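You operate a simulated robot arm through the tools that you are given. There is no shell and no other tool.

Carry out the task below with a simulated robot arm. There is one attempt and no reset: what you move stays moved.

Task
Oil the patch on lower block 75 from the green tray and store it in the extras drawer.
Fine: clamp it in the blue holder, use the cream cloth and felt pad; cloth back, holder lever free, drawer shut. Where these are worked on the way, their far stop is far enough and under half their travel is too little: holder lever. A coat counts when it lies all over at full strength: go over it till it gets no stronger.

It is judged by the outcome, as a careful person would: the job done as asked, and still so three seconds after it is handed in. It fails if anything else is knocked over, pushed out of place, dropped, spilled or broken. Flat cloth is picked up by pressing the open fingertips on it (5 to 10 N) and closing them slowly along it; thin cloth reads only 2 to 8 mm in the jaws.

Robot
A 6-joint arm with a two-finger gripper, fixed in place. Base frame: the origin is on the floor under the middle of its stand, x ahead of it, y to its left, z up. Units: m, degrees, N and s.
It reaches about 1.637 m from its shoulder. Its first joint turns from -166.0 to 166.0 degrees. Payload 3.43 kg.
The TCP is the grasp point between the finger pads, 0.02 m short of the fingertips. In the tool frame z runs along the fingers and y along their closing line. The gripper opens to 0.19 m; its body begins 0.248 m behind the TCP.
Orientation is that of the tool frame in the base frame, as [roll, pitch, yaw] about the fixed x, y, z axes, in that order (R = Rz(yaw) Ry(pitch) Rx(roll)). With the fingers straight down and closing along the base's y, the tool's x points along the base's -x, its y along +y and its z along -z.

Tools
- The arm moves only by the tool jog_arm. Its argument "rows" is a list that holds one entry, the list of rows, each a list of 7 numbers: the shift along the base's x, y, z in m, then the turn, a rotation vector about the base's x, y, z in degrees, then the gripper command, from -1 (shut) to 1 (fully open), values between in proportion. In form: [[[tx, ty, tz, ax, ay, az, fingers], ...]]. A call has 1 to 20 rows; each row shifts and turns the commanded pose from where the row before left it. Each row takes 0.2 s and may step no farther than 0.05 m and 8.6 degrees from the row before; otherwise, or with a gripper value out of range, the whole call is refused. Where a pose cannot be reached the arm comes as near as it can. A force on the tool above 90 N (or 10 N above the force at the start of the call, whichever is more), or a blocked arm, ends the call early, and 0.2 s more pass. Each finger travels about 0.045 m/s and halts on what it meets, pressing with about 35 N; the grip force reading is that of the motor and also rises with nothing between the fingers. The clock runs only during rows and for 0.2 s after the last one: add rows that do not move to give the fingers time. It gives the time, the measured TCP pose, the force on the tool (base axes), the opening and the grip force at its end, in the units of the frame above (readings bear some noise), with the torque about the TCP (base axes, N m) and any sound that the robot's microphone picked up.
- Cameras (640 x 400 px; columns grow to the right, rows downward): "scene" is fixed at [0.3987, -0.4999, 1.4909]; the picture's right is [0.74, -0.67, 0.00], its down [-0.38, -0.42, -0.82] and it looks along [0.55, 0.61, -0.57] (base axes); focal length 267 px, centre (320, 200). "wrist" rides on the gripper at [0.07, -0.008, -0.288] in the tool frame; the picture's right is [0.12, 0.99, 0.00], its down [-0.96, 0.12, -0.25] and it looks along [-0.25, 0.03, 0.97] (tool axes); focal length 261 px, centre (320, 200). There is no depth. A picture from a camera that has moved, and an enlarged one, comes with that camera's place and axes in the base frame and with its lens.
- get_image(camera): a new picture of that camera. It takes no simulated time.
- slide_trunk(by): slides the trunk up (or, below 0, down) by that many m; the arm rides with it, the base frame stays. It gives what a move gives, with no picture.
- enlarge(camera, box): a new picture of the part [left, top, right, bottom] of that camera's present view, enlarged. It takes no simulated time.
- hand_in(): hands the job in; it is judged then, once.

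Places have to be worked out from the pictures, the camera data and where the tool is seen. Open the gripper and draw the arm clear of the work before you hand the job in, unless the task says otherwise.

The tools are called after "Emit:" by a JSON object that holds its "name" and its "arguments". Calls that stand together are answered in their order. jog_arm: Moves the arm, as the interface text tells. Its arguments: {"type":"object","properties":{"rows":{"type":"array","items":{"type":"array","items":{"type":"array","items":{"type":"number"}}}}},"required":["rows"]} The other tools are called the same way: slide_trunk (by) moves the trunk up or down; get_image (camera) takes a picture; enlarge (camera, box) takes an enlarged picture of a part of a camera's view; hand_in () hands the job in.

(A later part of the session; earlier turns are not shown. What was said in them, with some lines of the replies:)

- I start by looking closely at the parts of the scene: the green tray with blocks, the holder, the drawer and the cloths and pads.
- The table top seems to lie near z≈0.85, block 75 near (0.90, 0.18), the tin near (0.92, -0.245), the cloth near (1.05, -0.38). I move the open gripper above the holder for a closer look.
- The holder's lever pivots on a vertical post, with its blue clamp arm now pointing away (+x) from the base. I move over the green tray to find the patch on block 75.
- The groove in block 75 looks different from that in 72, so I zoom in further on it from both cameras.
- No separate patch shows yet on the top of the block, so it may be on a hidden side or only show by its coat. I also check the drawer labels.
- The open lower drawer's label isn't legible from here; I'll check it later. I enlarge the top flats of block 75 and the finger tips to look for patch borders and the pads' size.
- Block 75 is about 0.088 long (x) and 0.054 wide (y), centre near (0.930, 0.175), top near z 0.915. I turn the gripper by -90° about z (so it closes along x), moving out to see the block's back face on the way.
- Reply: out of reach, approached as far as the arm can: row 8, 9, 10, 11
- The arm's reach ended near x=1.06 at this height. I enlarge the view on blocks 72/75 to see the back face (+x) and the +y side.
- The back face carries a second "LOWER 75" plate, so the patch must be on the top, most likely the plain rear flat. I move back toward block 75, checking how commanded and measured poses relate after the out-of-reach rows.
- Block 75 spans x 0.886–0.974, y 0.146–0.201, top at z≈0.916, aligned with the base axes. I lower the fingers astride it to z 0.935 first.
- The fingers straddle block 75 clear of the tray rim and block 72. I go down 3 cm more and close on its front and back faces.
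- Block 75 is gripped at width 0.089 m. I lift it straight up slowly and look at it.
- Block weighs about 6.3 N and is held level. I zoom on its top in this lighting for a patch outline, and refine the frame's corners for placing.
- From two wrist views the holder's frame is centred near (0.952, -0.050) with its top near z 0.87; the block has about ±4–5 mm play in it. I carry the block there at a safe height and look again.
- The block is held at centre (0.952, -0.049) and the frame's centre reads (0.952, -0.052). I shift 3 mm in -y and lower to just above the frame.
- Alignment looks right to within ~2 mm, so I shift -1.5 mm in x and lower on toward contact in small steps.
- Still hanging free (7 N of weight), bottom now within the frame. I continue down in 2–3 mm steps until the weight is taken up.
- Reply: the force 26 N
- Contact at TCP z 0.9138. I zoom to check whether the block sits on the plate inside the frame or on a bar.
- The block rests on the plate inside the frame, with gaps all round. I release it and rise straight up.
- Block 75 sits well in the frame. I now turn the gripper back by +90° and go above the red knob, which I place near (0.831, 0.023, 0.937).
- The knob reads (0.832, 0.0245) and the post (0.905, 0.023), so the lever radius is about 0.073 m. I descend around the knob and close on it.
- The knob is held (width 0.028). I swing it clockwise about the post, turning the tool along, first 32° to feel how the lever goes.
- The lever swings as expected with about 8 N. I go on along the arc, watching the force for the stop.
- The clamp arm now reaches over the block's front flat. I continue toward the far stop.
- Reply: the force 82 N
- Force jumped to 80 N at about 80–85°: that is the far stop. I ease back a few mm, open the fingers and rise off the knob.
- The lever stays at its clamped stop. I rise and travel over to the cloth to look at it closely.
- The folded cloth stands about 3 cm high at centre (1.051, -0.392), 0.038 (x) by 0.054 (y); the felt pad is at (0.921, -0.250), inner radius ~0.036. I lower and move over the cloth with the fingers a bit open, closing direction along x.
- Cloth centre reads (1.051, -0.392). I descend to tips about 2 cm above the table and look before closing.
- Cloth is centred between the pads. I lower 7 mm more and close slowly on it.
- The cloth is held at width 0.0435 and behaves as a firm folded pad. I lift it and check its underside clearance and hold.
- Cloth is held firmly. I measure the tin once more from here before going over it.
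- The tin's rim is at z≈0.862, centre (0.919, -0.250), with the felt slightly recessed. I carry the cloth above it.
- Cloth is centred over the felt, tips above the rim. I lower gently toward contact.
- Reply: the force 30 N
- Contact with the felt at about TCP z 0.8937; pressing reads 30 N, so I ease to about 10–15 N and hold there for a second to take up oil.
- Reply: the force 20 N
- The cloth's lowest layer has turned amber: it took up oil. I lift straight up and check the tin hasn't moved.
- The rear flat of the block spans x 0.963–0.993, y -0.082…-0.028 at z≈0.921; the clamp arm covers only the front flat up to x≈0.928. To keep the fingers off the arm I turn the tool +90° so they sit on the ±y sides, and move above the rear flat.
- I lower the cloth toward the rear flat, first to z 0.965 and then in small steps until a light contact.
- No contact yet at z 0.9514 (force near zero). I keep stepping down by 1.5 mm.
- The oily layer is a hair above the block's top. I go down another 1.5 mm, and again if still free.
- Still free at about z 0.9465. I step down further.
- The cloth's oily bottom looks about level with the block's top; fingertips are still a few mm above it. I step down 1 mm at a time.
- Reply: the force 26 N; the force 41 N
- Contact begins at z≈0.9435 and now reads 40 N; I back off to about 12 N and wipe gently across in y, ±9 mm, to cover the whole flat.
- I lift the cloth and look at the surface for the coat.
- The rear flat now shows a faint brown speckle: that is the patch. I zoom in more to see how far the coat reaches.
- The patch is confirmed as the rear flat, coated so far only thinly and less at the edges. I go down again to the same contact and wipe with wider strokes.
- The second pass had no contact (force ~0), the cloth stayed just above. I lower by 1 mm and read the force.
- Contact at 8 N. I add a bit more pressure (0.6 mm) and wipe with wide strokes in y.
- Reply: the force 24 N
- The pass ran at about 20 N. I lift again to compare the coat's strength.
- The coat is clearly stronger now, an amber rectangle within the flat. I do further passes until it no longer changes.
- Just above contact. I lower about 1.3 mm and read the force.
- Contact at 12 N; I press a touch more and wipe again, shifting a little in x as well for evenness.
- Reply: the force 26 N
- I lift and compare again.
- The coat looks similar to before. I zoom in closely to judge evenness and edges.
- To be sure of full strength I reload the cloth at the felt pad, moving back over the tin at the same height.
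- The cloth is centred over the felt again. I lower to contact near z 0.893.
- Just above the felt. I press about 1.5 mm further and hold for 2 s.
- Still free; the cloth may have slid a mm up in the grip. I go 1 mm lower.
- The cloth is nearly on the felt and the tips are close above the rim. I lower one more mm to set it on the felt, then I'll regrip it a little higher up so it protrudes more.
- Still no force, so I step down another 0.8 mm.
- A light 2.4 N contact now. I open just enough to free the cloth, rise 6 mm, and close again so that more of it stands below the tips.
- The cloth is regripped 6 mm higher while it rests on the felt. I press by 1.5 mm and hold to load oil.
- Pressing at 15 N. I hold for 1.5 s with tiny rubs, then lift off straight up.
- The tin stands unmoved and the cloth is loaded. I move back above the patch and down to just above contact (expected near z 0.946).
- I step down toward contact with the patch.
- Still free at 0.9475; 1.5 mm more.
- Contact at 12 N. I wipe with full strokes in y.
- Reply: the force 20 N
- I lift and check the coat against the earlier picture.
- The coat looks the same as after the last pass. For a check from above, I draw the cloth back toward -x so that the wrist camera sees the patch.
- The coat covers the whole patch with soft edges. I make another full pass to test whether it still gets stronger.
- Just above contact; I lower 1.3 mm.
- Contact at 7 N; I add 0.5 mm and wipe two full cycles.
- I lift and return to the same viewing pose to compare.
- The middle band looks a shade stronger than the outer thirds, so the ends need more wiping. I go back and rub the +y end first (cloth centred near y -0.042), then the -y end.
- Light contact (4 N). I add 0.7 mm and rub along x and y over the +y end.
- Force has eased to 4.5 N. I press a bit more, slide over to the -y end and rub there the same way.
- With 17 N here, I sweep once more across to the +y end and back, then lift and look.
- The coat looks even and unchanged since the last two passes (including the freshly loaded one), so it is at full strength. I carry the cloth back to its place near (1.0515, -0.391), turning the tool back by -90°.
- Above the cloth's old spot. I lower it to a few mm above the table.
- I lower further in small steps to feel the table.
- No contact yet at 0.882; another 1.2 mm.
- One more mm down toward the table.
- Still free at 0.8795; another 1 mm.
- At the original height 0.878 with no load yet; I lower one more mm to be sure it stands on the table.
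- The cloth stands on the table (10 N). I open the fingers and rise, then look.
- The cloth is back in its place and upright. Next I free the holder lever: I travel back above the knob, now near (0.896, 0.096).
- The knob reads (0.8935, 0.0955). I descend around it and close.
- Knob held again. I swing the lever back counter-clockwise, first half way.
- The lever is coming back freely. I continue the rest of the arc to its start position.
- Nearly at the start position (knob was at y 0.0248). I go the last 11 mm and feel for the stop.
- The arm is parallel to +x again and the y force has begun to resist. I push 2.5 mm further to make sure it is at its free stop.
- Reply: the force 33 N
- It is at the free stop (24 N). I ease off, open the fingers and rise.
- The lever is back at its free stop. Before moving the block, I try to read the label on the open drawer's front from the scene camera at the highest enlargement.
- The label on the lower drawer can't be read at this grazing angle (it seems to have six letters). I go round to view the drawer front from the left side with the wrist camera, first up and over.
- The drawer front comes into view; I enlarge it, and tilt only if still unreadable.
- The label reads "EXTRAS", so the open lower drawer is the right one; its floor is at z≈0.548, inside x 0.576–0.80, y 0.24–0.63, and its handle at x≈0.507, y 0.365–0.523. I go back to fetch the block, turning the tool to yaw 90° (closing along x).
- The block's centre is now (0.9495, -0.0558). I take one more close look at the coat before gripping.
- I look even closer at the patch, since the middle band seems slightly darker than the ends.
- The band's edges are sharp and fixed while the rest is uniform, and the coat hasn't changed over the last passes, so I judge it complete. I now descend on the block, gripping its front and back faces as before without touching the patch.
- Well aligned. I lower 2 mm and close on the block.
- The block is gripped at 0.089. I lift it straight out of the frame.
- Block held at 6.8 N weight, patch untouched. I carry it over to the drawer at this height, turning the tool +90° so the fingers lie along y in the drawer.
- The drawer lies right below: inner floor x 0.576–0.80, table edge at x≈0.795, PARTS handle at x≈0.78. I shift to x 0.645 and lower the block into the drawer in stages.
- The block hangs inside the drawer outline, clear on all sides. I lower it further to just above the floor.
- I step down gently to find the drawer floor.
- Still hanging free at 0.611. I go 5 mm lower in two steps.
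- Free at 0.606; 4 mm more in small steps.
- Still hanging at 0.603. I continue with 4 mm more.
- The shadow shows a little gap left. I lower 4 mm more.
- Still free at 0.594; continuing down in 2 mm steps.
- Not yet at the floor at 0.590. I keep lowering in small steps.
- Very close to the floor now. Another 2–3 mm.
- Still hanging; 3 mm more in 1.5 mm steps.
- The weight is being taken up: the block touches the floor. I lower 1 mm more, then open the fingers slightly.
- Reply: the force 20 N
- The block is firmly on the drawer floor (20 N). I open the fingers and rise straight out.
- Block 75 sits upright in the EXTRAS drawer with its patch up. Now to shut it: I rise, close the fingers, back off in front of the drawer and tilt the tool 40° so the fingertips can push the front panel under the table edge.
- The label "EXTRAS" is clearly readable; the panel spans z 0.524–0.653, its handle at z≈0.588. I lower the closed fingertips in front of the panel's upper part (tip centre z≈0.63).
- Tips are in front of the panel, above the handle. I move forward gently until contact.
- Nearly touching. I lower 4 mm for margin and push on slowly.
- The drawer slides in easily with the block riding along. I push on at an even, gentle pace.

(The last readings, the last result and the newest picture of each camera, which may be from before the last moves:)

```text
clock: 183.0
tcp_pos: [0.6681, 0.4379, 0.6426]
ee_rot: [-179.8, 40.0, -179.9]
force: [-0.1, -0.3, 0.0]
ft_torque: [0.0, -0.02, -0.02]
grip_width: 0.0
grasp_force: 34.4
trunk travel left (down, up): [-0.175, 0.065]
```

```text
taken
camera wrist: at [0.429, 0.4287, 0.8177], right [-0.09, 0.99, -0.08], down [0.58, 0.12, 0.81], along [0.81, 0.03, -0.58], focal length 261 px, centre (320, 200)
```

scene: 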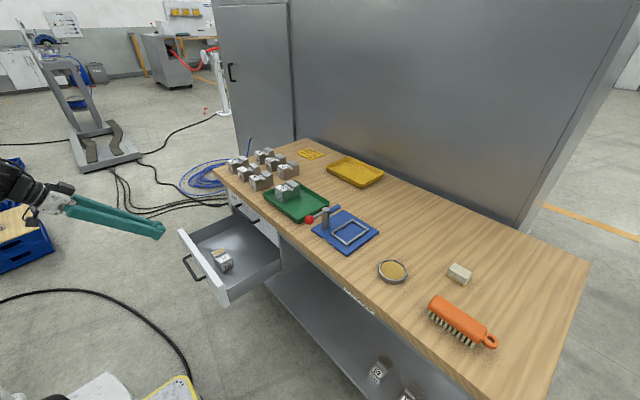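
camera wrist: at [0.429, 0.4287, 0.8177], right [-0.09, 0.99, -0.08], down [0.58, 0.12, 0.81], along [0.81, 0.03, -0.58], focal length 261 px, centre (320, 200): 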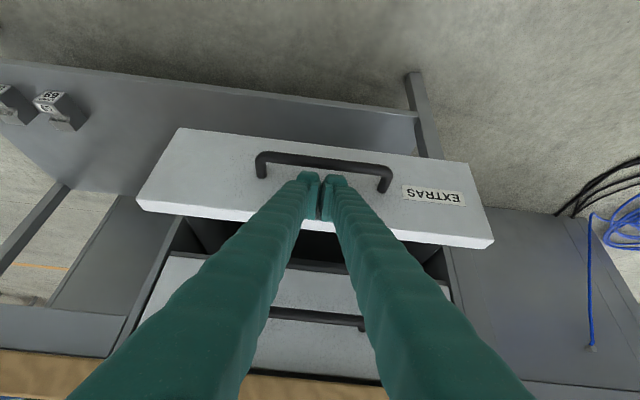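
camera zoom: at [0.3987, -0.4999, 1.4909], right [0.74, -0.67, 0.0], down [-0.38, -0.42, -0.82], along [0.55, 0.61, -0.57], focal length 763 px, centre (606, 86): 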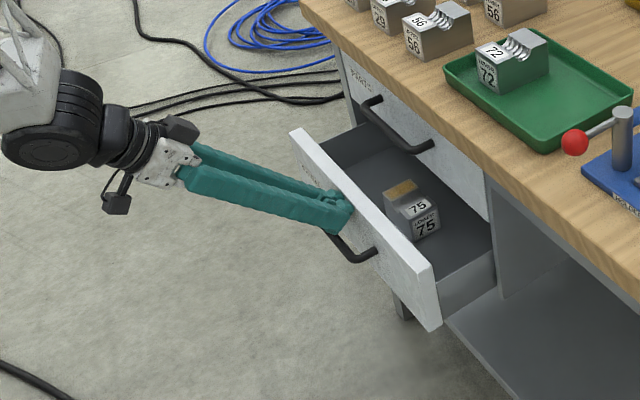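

Remaining travel is about 12 cm. I push on, slowing toward the end.

Emit:
{"name": "jog_arm", "arguments": {"rows": [[[0.01, 0, 0, 0, 0, 0, -1], [0.012, 0, 0, 0, 0, 0, -1], [0.012, 0, 0, 0, 0, 0, -1], [0.012, 0, 0, 0, 0, 0, -1], [0.012, 0, 0, 0, 0, 0, -1], [0.01, 0, 0, 0, 0, 0, -1], [0.008, 0, 0, 0, 0, 0, -1], [0.006, 0, 0, 0, 0, 0, -1]]]}}

Emit:
{"name": "enlarge", "arguments": {"camera": "scene", "box": [130, 170, 310, 310]}}

Emit:
{"name": "get_image", "arguments": {"camera": "wrist"}}

```text
clock: 184.8
tcp_pos: [0.7487, 0.4373, 0.6402]
ee_rot: [-180.0, 40.0, -179.9]
force: [-0.4, 0.3, -0.5]
ft_torque: [0.02, 0.0, 0.01]
grip_width: 0.0
grasp_force: 34.1
trunk travel left (down, up): [-0.175, 0.065]
```

```text
2.86 times, centred on (220, 240) of scene
camera zoom: at [0.3987, -0.4999, 1.4909], right [0.74, -0.67, 0.0], down [-0.38, -0.42, -0.82], along [0.55, 0.61, -0.57], focal length 763 px, centre (606, 86)
```

zoom: 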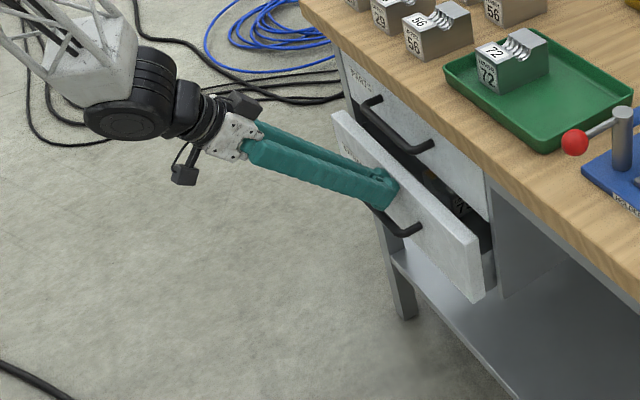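

```text
taken
camera wrist: at [0.5104, 0.4283, 0.8163], right [-0.09, 0.99, -0.08], down [0.58, 0.12, 0.81], along [0.81, 0.03, -0.58], focal length 261 px, centre (320, 200)
```

wrist: 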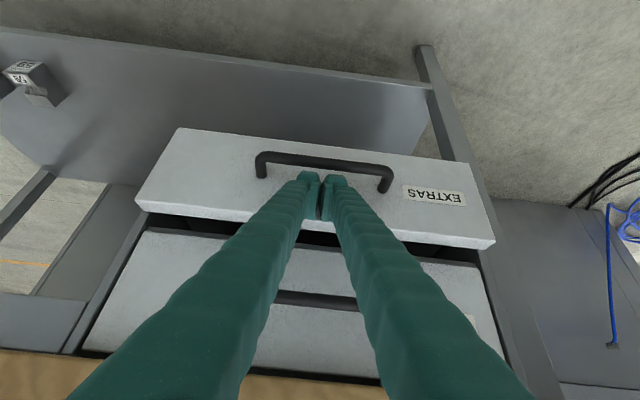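

About 4 cm left. I push on in 4–5 mm steps, watching for the stop.

Emit:
{"name": "jog_arm", "arguments": {"rows": [[[0.005, 0, 0, 0, 0, 0, -1], [0.006, 0, 0, 0, 0, 0, -1], [0.006, 0, 0, 0, 0, 0, -1], [0.006, 0, 0, 0, 0, 0, -1], [0.005, 0, 0, 0, 0, 0, -1], [0.004, 0, 0, 0, 0, 0, -1]]]}}

Emit:
{"name": "enlarge", "arguments": {"camera": "scene", "box": [180, 170, 310, 290]}}

Emit:
{"name": "get_image", "arguments": {"camera": "wrist"}}

```text
clock: 186.2
tcp_pos: [0.7808, 0.436, 0.6414]
ee_rot: [-179.8, 40.1, 180.0]
force: [-1.0, 0.3, 0.8]
ft_torque: [0.0, -0.02, 0.0]
grip_width: 0.0
grasp_force: 34.2
trunk travel left (down, up): [-0.175, 0.065]
```

```text
3.33 times, centred on (245, 230) of scene
camera zoom: at [0.3987, -0.4999, 1.4909], right [0.74, -0.67, 0.0], down [-0.38, -0.42, -0.82], along [0.55, 0.61, -0.57], focal length 890 px, centre (570, 100)
```

zoom: 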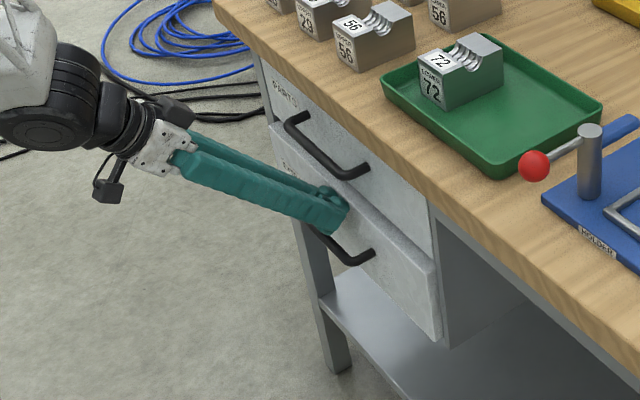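

```text
taken
camera wrist: at [0.5421, 0.4283, 0.8168], right [-0.09, 0.99, -0.08], down [0.58, 0.12, 0.81], along [0.81, 0.03, -0.58], focal length 261 px, centre (320, 200)
```

wrist: 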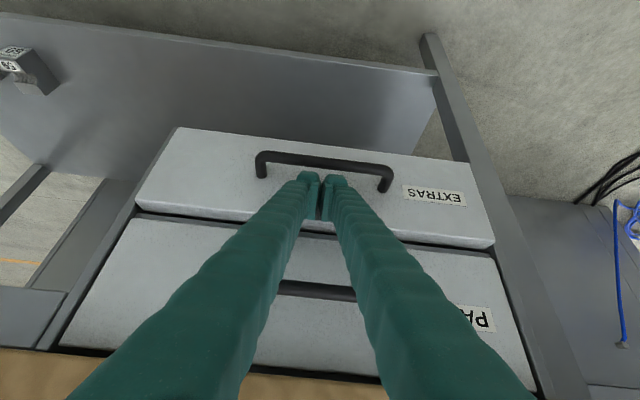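

Nearly flush with the PARTS drawer. I push on in 3 mm steps until it resists.

Emit:
{"name": "jog_arm", "arguments": {"rows": [[[0.003, 0, 0, 0, 0, 0, -1], [0.003, 0, 0, 0, 0, 0, -1], [0.003, 0, 0, 0, 0, 0, -1], [0, 0, 0, 0, 0, 0, -1]]]}}

```text
clock: 187.2
tcp_pos: [0.7904, 0.4368, 0.6417]
ee_rot: [-179.9, 40.1, -179.9]
force: [0.5, 0.1, 0.4]
ft_torque: [0.0, 0.01, -0.01]
grip_width: 0.0002
grasp_force: 34.3
trunk travel left (down, up): [-0.175, 0.065]
```

No resistance yet. I continue 3 mm at a time.

Emit:
{"name": "jog_arm", "arguments": {"rows": [[[0.003, 0, 0, 0, 0, 0, -1], [0.003, 0, 0, 0, 0, 0, -1], [0, 0, 0, 0, 0, 0, -1]]]}}

Emit:
{"name": "enlarge", "arguments": {"camera": "scene", "box": [180, 170, 310, 290]}}

Emit:
{"name": "get_image", "arguments": {"camera": "wrist"}}

```text
clock: 188.0
tcp_pos: [0.7948, 0.4378, 0.6419]
ee_rot: [-179.8, 40.1, -179.8]
force: [-22.6, -5.8, 3.5]
ft_torque: [-0.04, -0.14, -0.17]
grip_width: 0.0061
grasp_force: 34.2
trunk travel left (down, up): [-0.175, 0.065]
```

```text
3.33 times, centred on (245, 230) of scene
camera zoom: at [0.3987, -0.4999, 1.4909], right [0.74, -0.67, 0.0], down [-0.38, -0.42, -0.82], along [0.55, 0.61, -0.57], focal length 890 px, centre (570, 100)
```

zoom: 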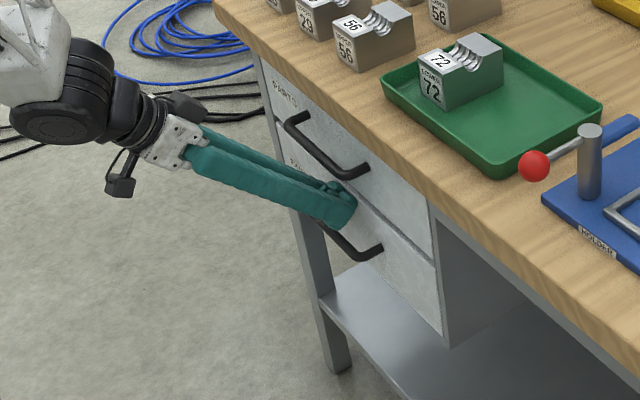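

```text
taken
camera wrist: at [0.5559, 0.4281, 0.8173], right [-0.09, 0.99, -0.08], down [0.58, 0.12, 0.81], along [0.81, 0.03, -0.58], focal length 261 px, centre (320, 200)
```

wrist: 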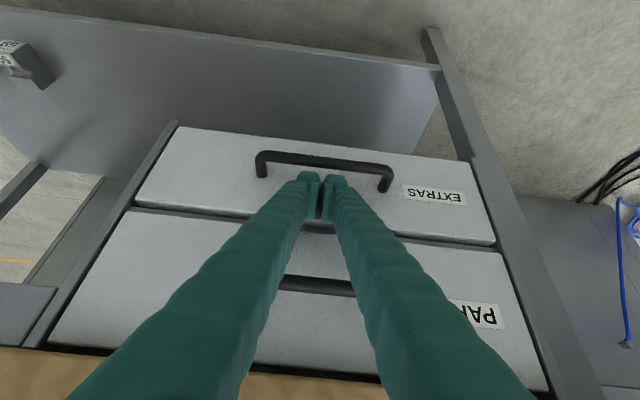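

The drawer is flush with the one above and resists at 23 N. I press 1.5 mm more to be sure it is home, then back off.

Emit:
{"name": "jog_arm", "arguments": {"rows": [[[0.0015, 0, 0, 0, 0, 0, -1], [0, 0, 0, 0, 0, 0, -1]]]}}

```text
clock: 188.6
tcp_pos: [0.7957, 0.4371, 0.6418]
ee_rot: [-179.9, 39.9, -179.8]
force: [-56.0, -14.6, 9.6]
ft_torque: [-0.07, -0.35, -0.45]
grip_width: 0.006
grasp_force: 34.3
trunk travel left (down, up): [-0.175, 0.065]
```

Fully home (56 N against the stop). I back off slowly in -x.

Emit:
{"name": "jog_arm", "arguments": {"rows": [[[-0.003, 0, 0, 0, 0, 0, -1], [-0.005, 0, 0, 0, 0, 0, -1], [-0.015, 0, 0, 0, 0, 0, -1], [-0.03, 0, 0, 0, 0, 0, -1], [-0.04, 0, 0, 0, 0, 0, -1], [-0.045, 0, 0, 0, 0, 0, -1], [-0.045, 0, 0.01, 0, 0, 0, -1], [-0.045, 0, 0.01, 0, 0, 0, -1], [-0.045, 0, 0.02, 0, 0, 0, -0.6], [-0.02, 0, 0.04, 0, 0, 0, -0.3], [0, 0, 0.045, 0, 0, 0, 0], [0, 0, 0.045, 0, 0, 0, 0], [0, 0, 0.045, 0, 0, 0, 0], [0, 0, 0, 0, 0, 0, 0]]]}}

Emit:
{"name": "get_image", "arguments": {"camera": "wrist"}}

Emit:
{"name": "get_image", "arguments": {"camera": "scene"}}

```text
clock: 191.6
tcp_pos: [0.5036, 0.4367, 0.8558]
ee_rot: [-179.9, 39.9, -179.9]
force: [0.4, 0.5, -0.8]
ft_torque: [-0.01, 0.05, 0.0]
grip_width: 0.095
grasp_force: 0.1
trunk travel left (down, up): [-0.175, 0.065]
```

```text
taken
camera wrist: at [0.265, 0.4276, 1.0311], right [-0.09, 0.99, -0.08], down [0.58, 0.12, 0.81], along [0.81, 0.03, -0.58], focal length 261 px, centre (320, 200)
```

wrist: 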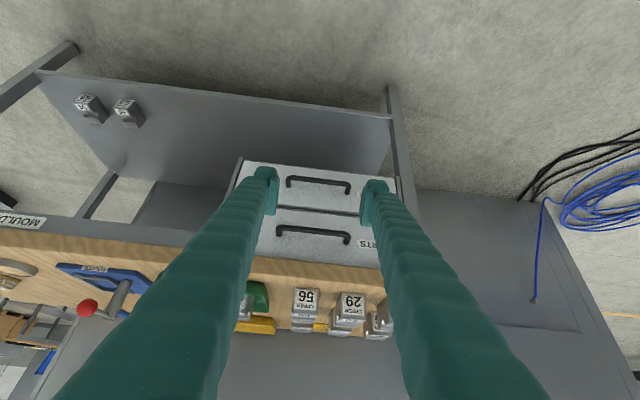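

```text
taken
```

scene: 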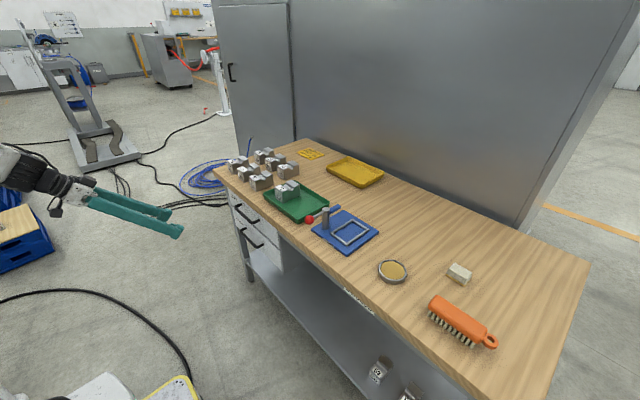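

The drawer is shut. I raise and straighten the tool away from the work, gripper open, and check the final state of everything.

Emit:
{"name": "jog_arm", "arguments": {"rows": [[[0, 0, 0.04, 0, 8, 0, 0.5], [0, 0, 0.04, 0, 8, 0, 0.5], [0, 0, 0.04, 0, 8, 0, 0.5], [0, 0, 0.04, 0, 8, 0, 0.5], [0, 0, 0.04, 0, 8, 0, 0.5], [0, 0, 0, 0, 0, 0, 0.5]]]}}

Emit:
{"name": "enlarge", "arguments": {"camera": "scene", "box": [200, 140, 390, 300]}}

Emit:
{"name": "enlarge", "arguments": {"camera": "scene", "box": [340, 230, 520, 360]}}

Emit:
{"name": "get_image", "arguments": {"camera": "wrist"}}

```text
clock: 193.0
tcp_pos: [0.5062, 0.4359, 1.0567]
ee_rot: [-180.0, 0.0, -179.8]
force: [-0.6, 0.3, 0.7]
ft_torque: [-0.05, 0.03, -0.03]
grip_width: 0.1426
grasp_force: 0.2
trunk travel left (down, up): [-0.175, 0.065]
```

```text
2.50 times, centred on (295, 220) of scene
camera zoom: at [0.3987, -0.4999, 1.4909], right [0.74, -0.67, 0.0], down [-0.38, -0.42, -0.82], along [0.55, 0.61, -0.57], focal length 668 px, centre (382, 150)
```

zoom: 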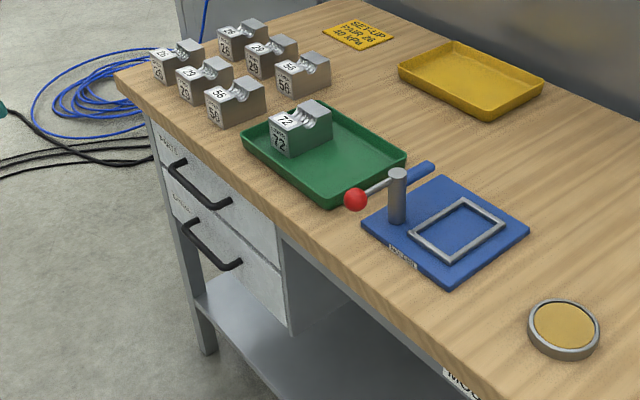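

```text
3.08 times, centred on (430, 295) of scene
camera zoom: at [0.3987, -0.4999, 1.4909], right [0.74, -0.67, 0.0], down [-0.38, -0.42, -0.82], along [0.55, 0.61, -0.57], focal length 822 px, centre (-18, -92)
```

zoom: 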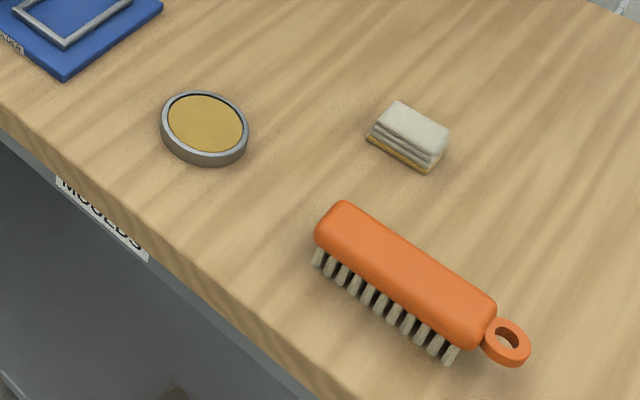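

```text
taken
camera wrist: at [0.4356, 0.4265, 1.3452], right [-0.12, 0.99, 0.0], down [0.96, 0.12, 0.25], along [0.24, 0.03, -0.97], focal length 261 px, centre (320, 200)
```

wrist: 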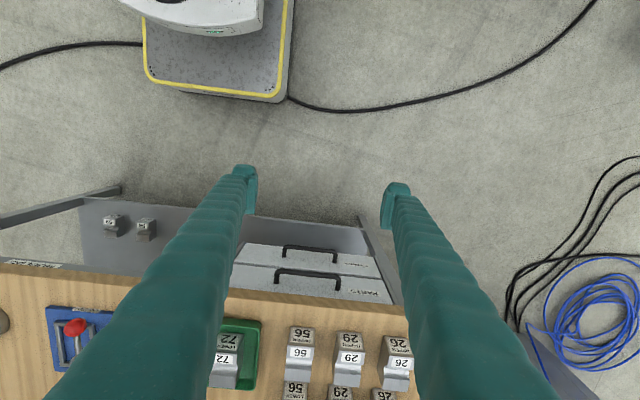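

Final check: the EXTRAS drawer is flush shut with block 75 inside. The lever is at its free stop, and the cloth is back in its place. Tin, brush, trays and other blocks are unmoved, and the open gripper is clear of the work, so I hand the job in.

Emit:
{"name": "hand_in", "arguments": {}}

```text
The job is handed in.
```

I oiled the patch on lower block 75 and stored the block in the extras drawer, which is shut. The job has been handed in.

- **Oiling:** I clamped the block in the blue holder with the lever at its far stop. I loaded the cream cloth on the felt pad twice and wiped the rear flat on top of the block.
- **Coat strength:** I judged it at full strength by eye. It looked no stronger over the last few passes, including ones made after reloading the cloth. The middle band still looked slightly darker than the ends. I took that as a surface effect, because its edges were sharp and did not move as I kept wiping.
- **Put back:** The cloth is on its original spot, though its lowest layer is now stained amber with oil. The holder lever is back at its free stop.
- **Drawer:** I read the "EXTRAS" label before putting the block in. The drawer is pushed home, flush with the PARTS drawer above it.
- **Everything else:** In the last pictures the tin, brush, trays and other blocks had not moved, and the open gripper was clear of the work.
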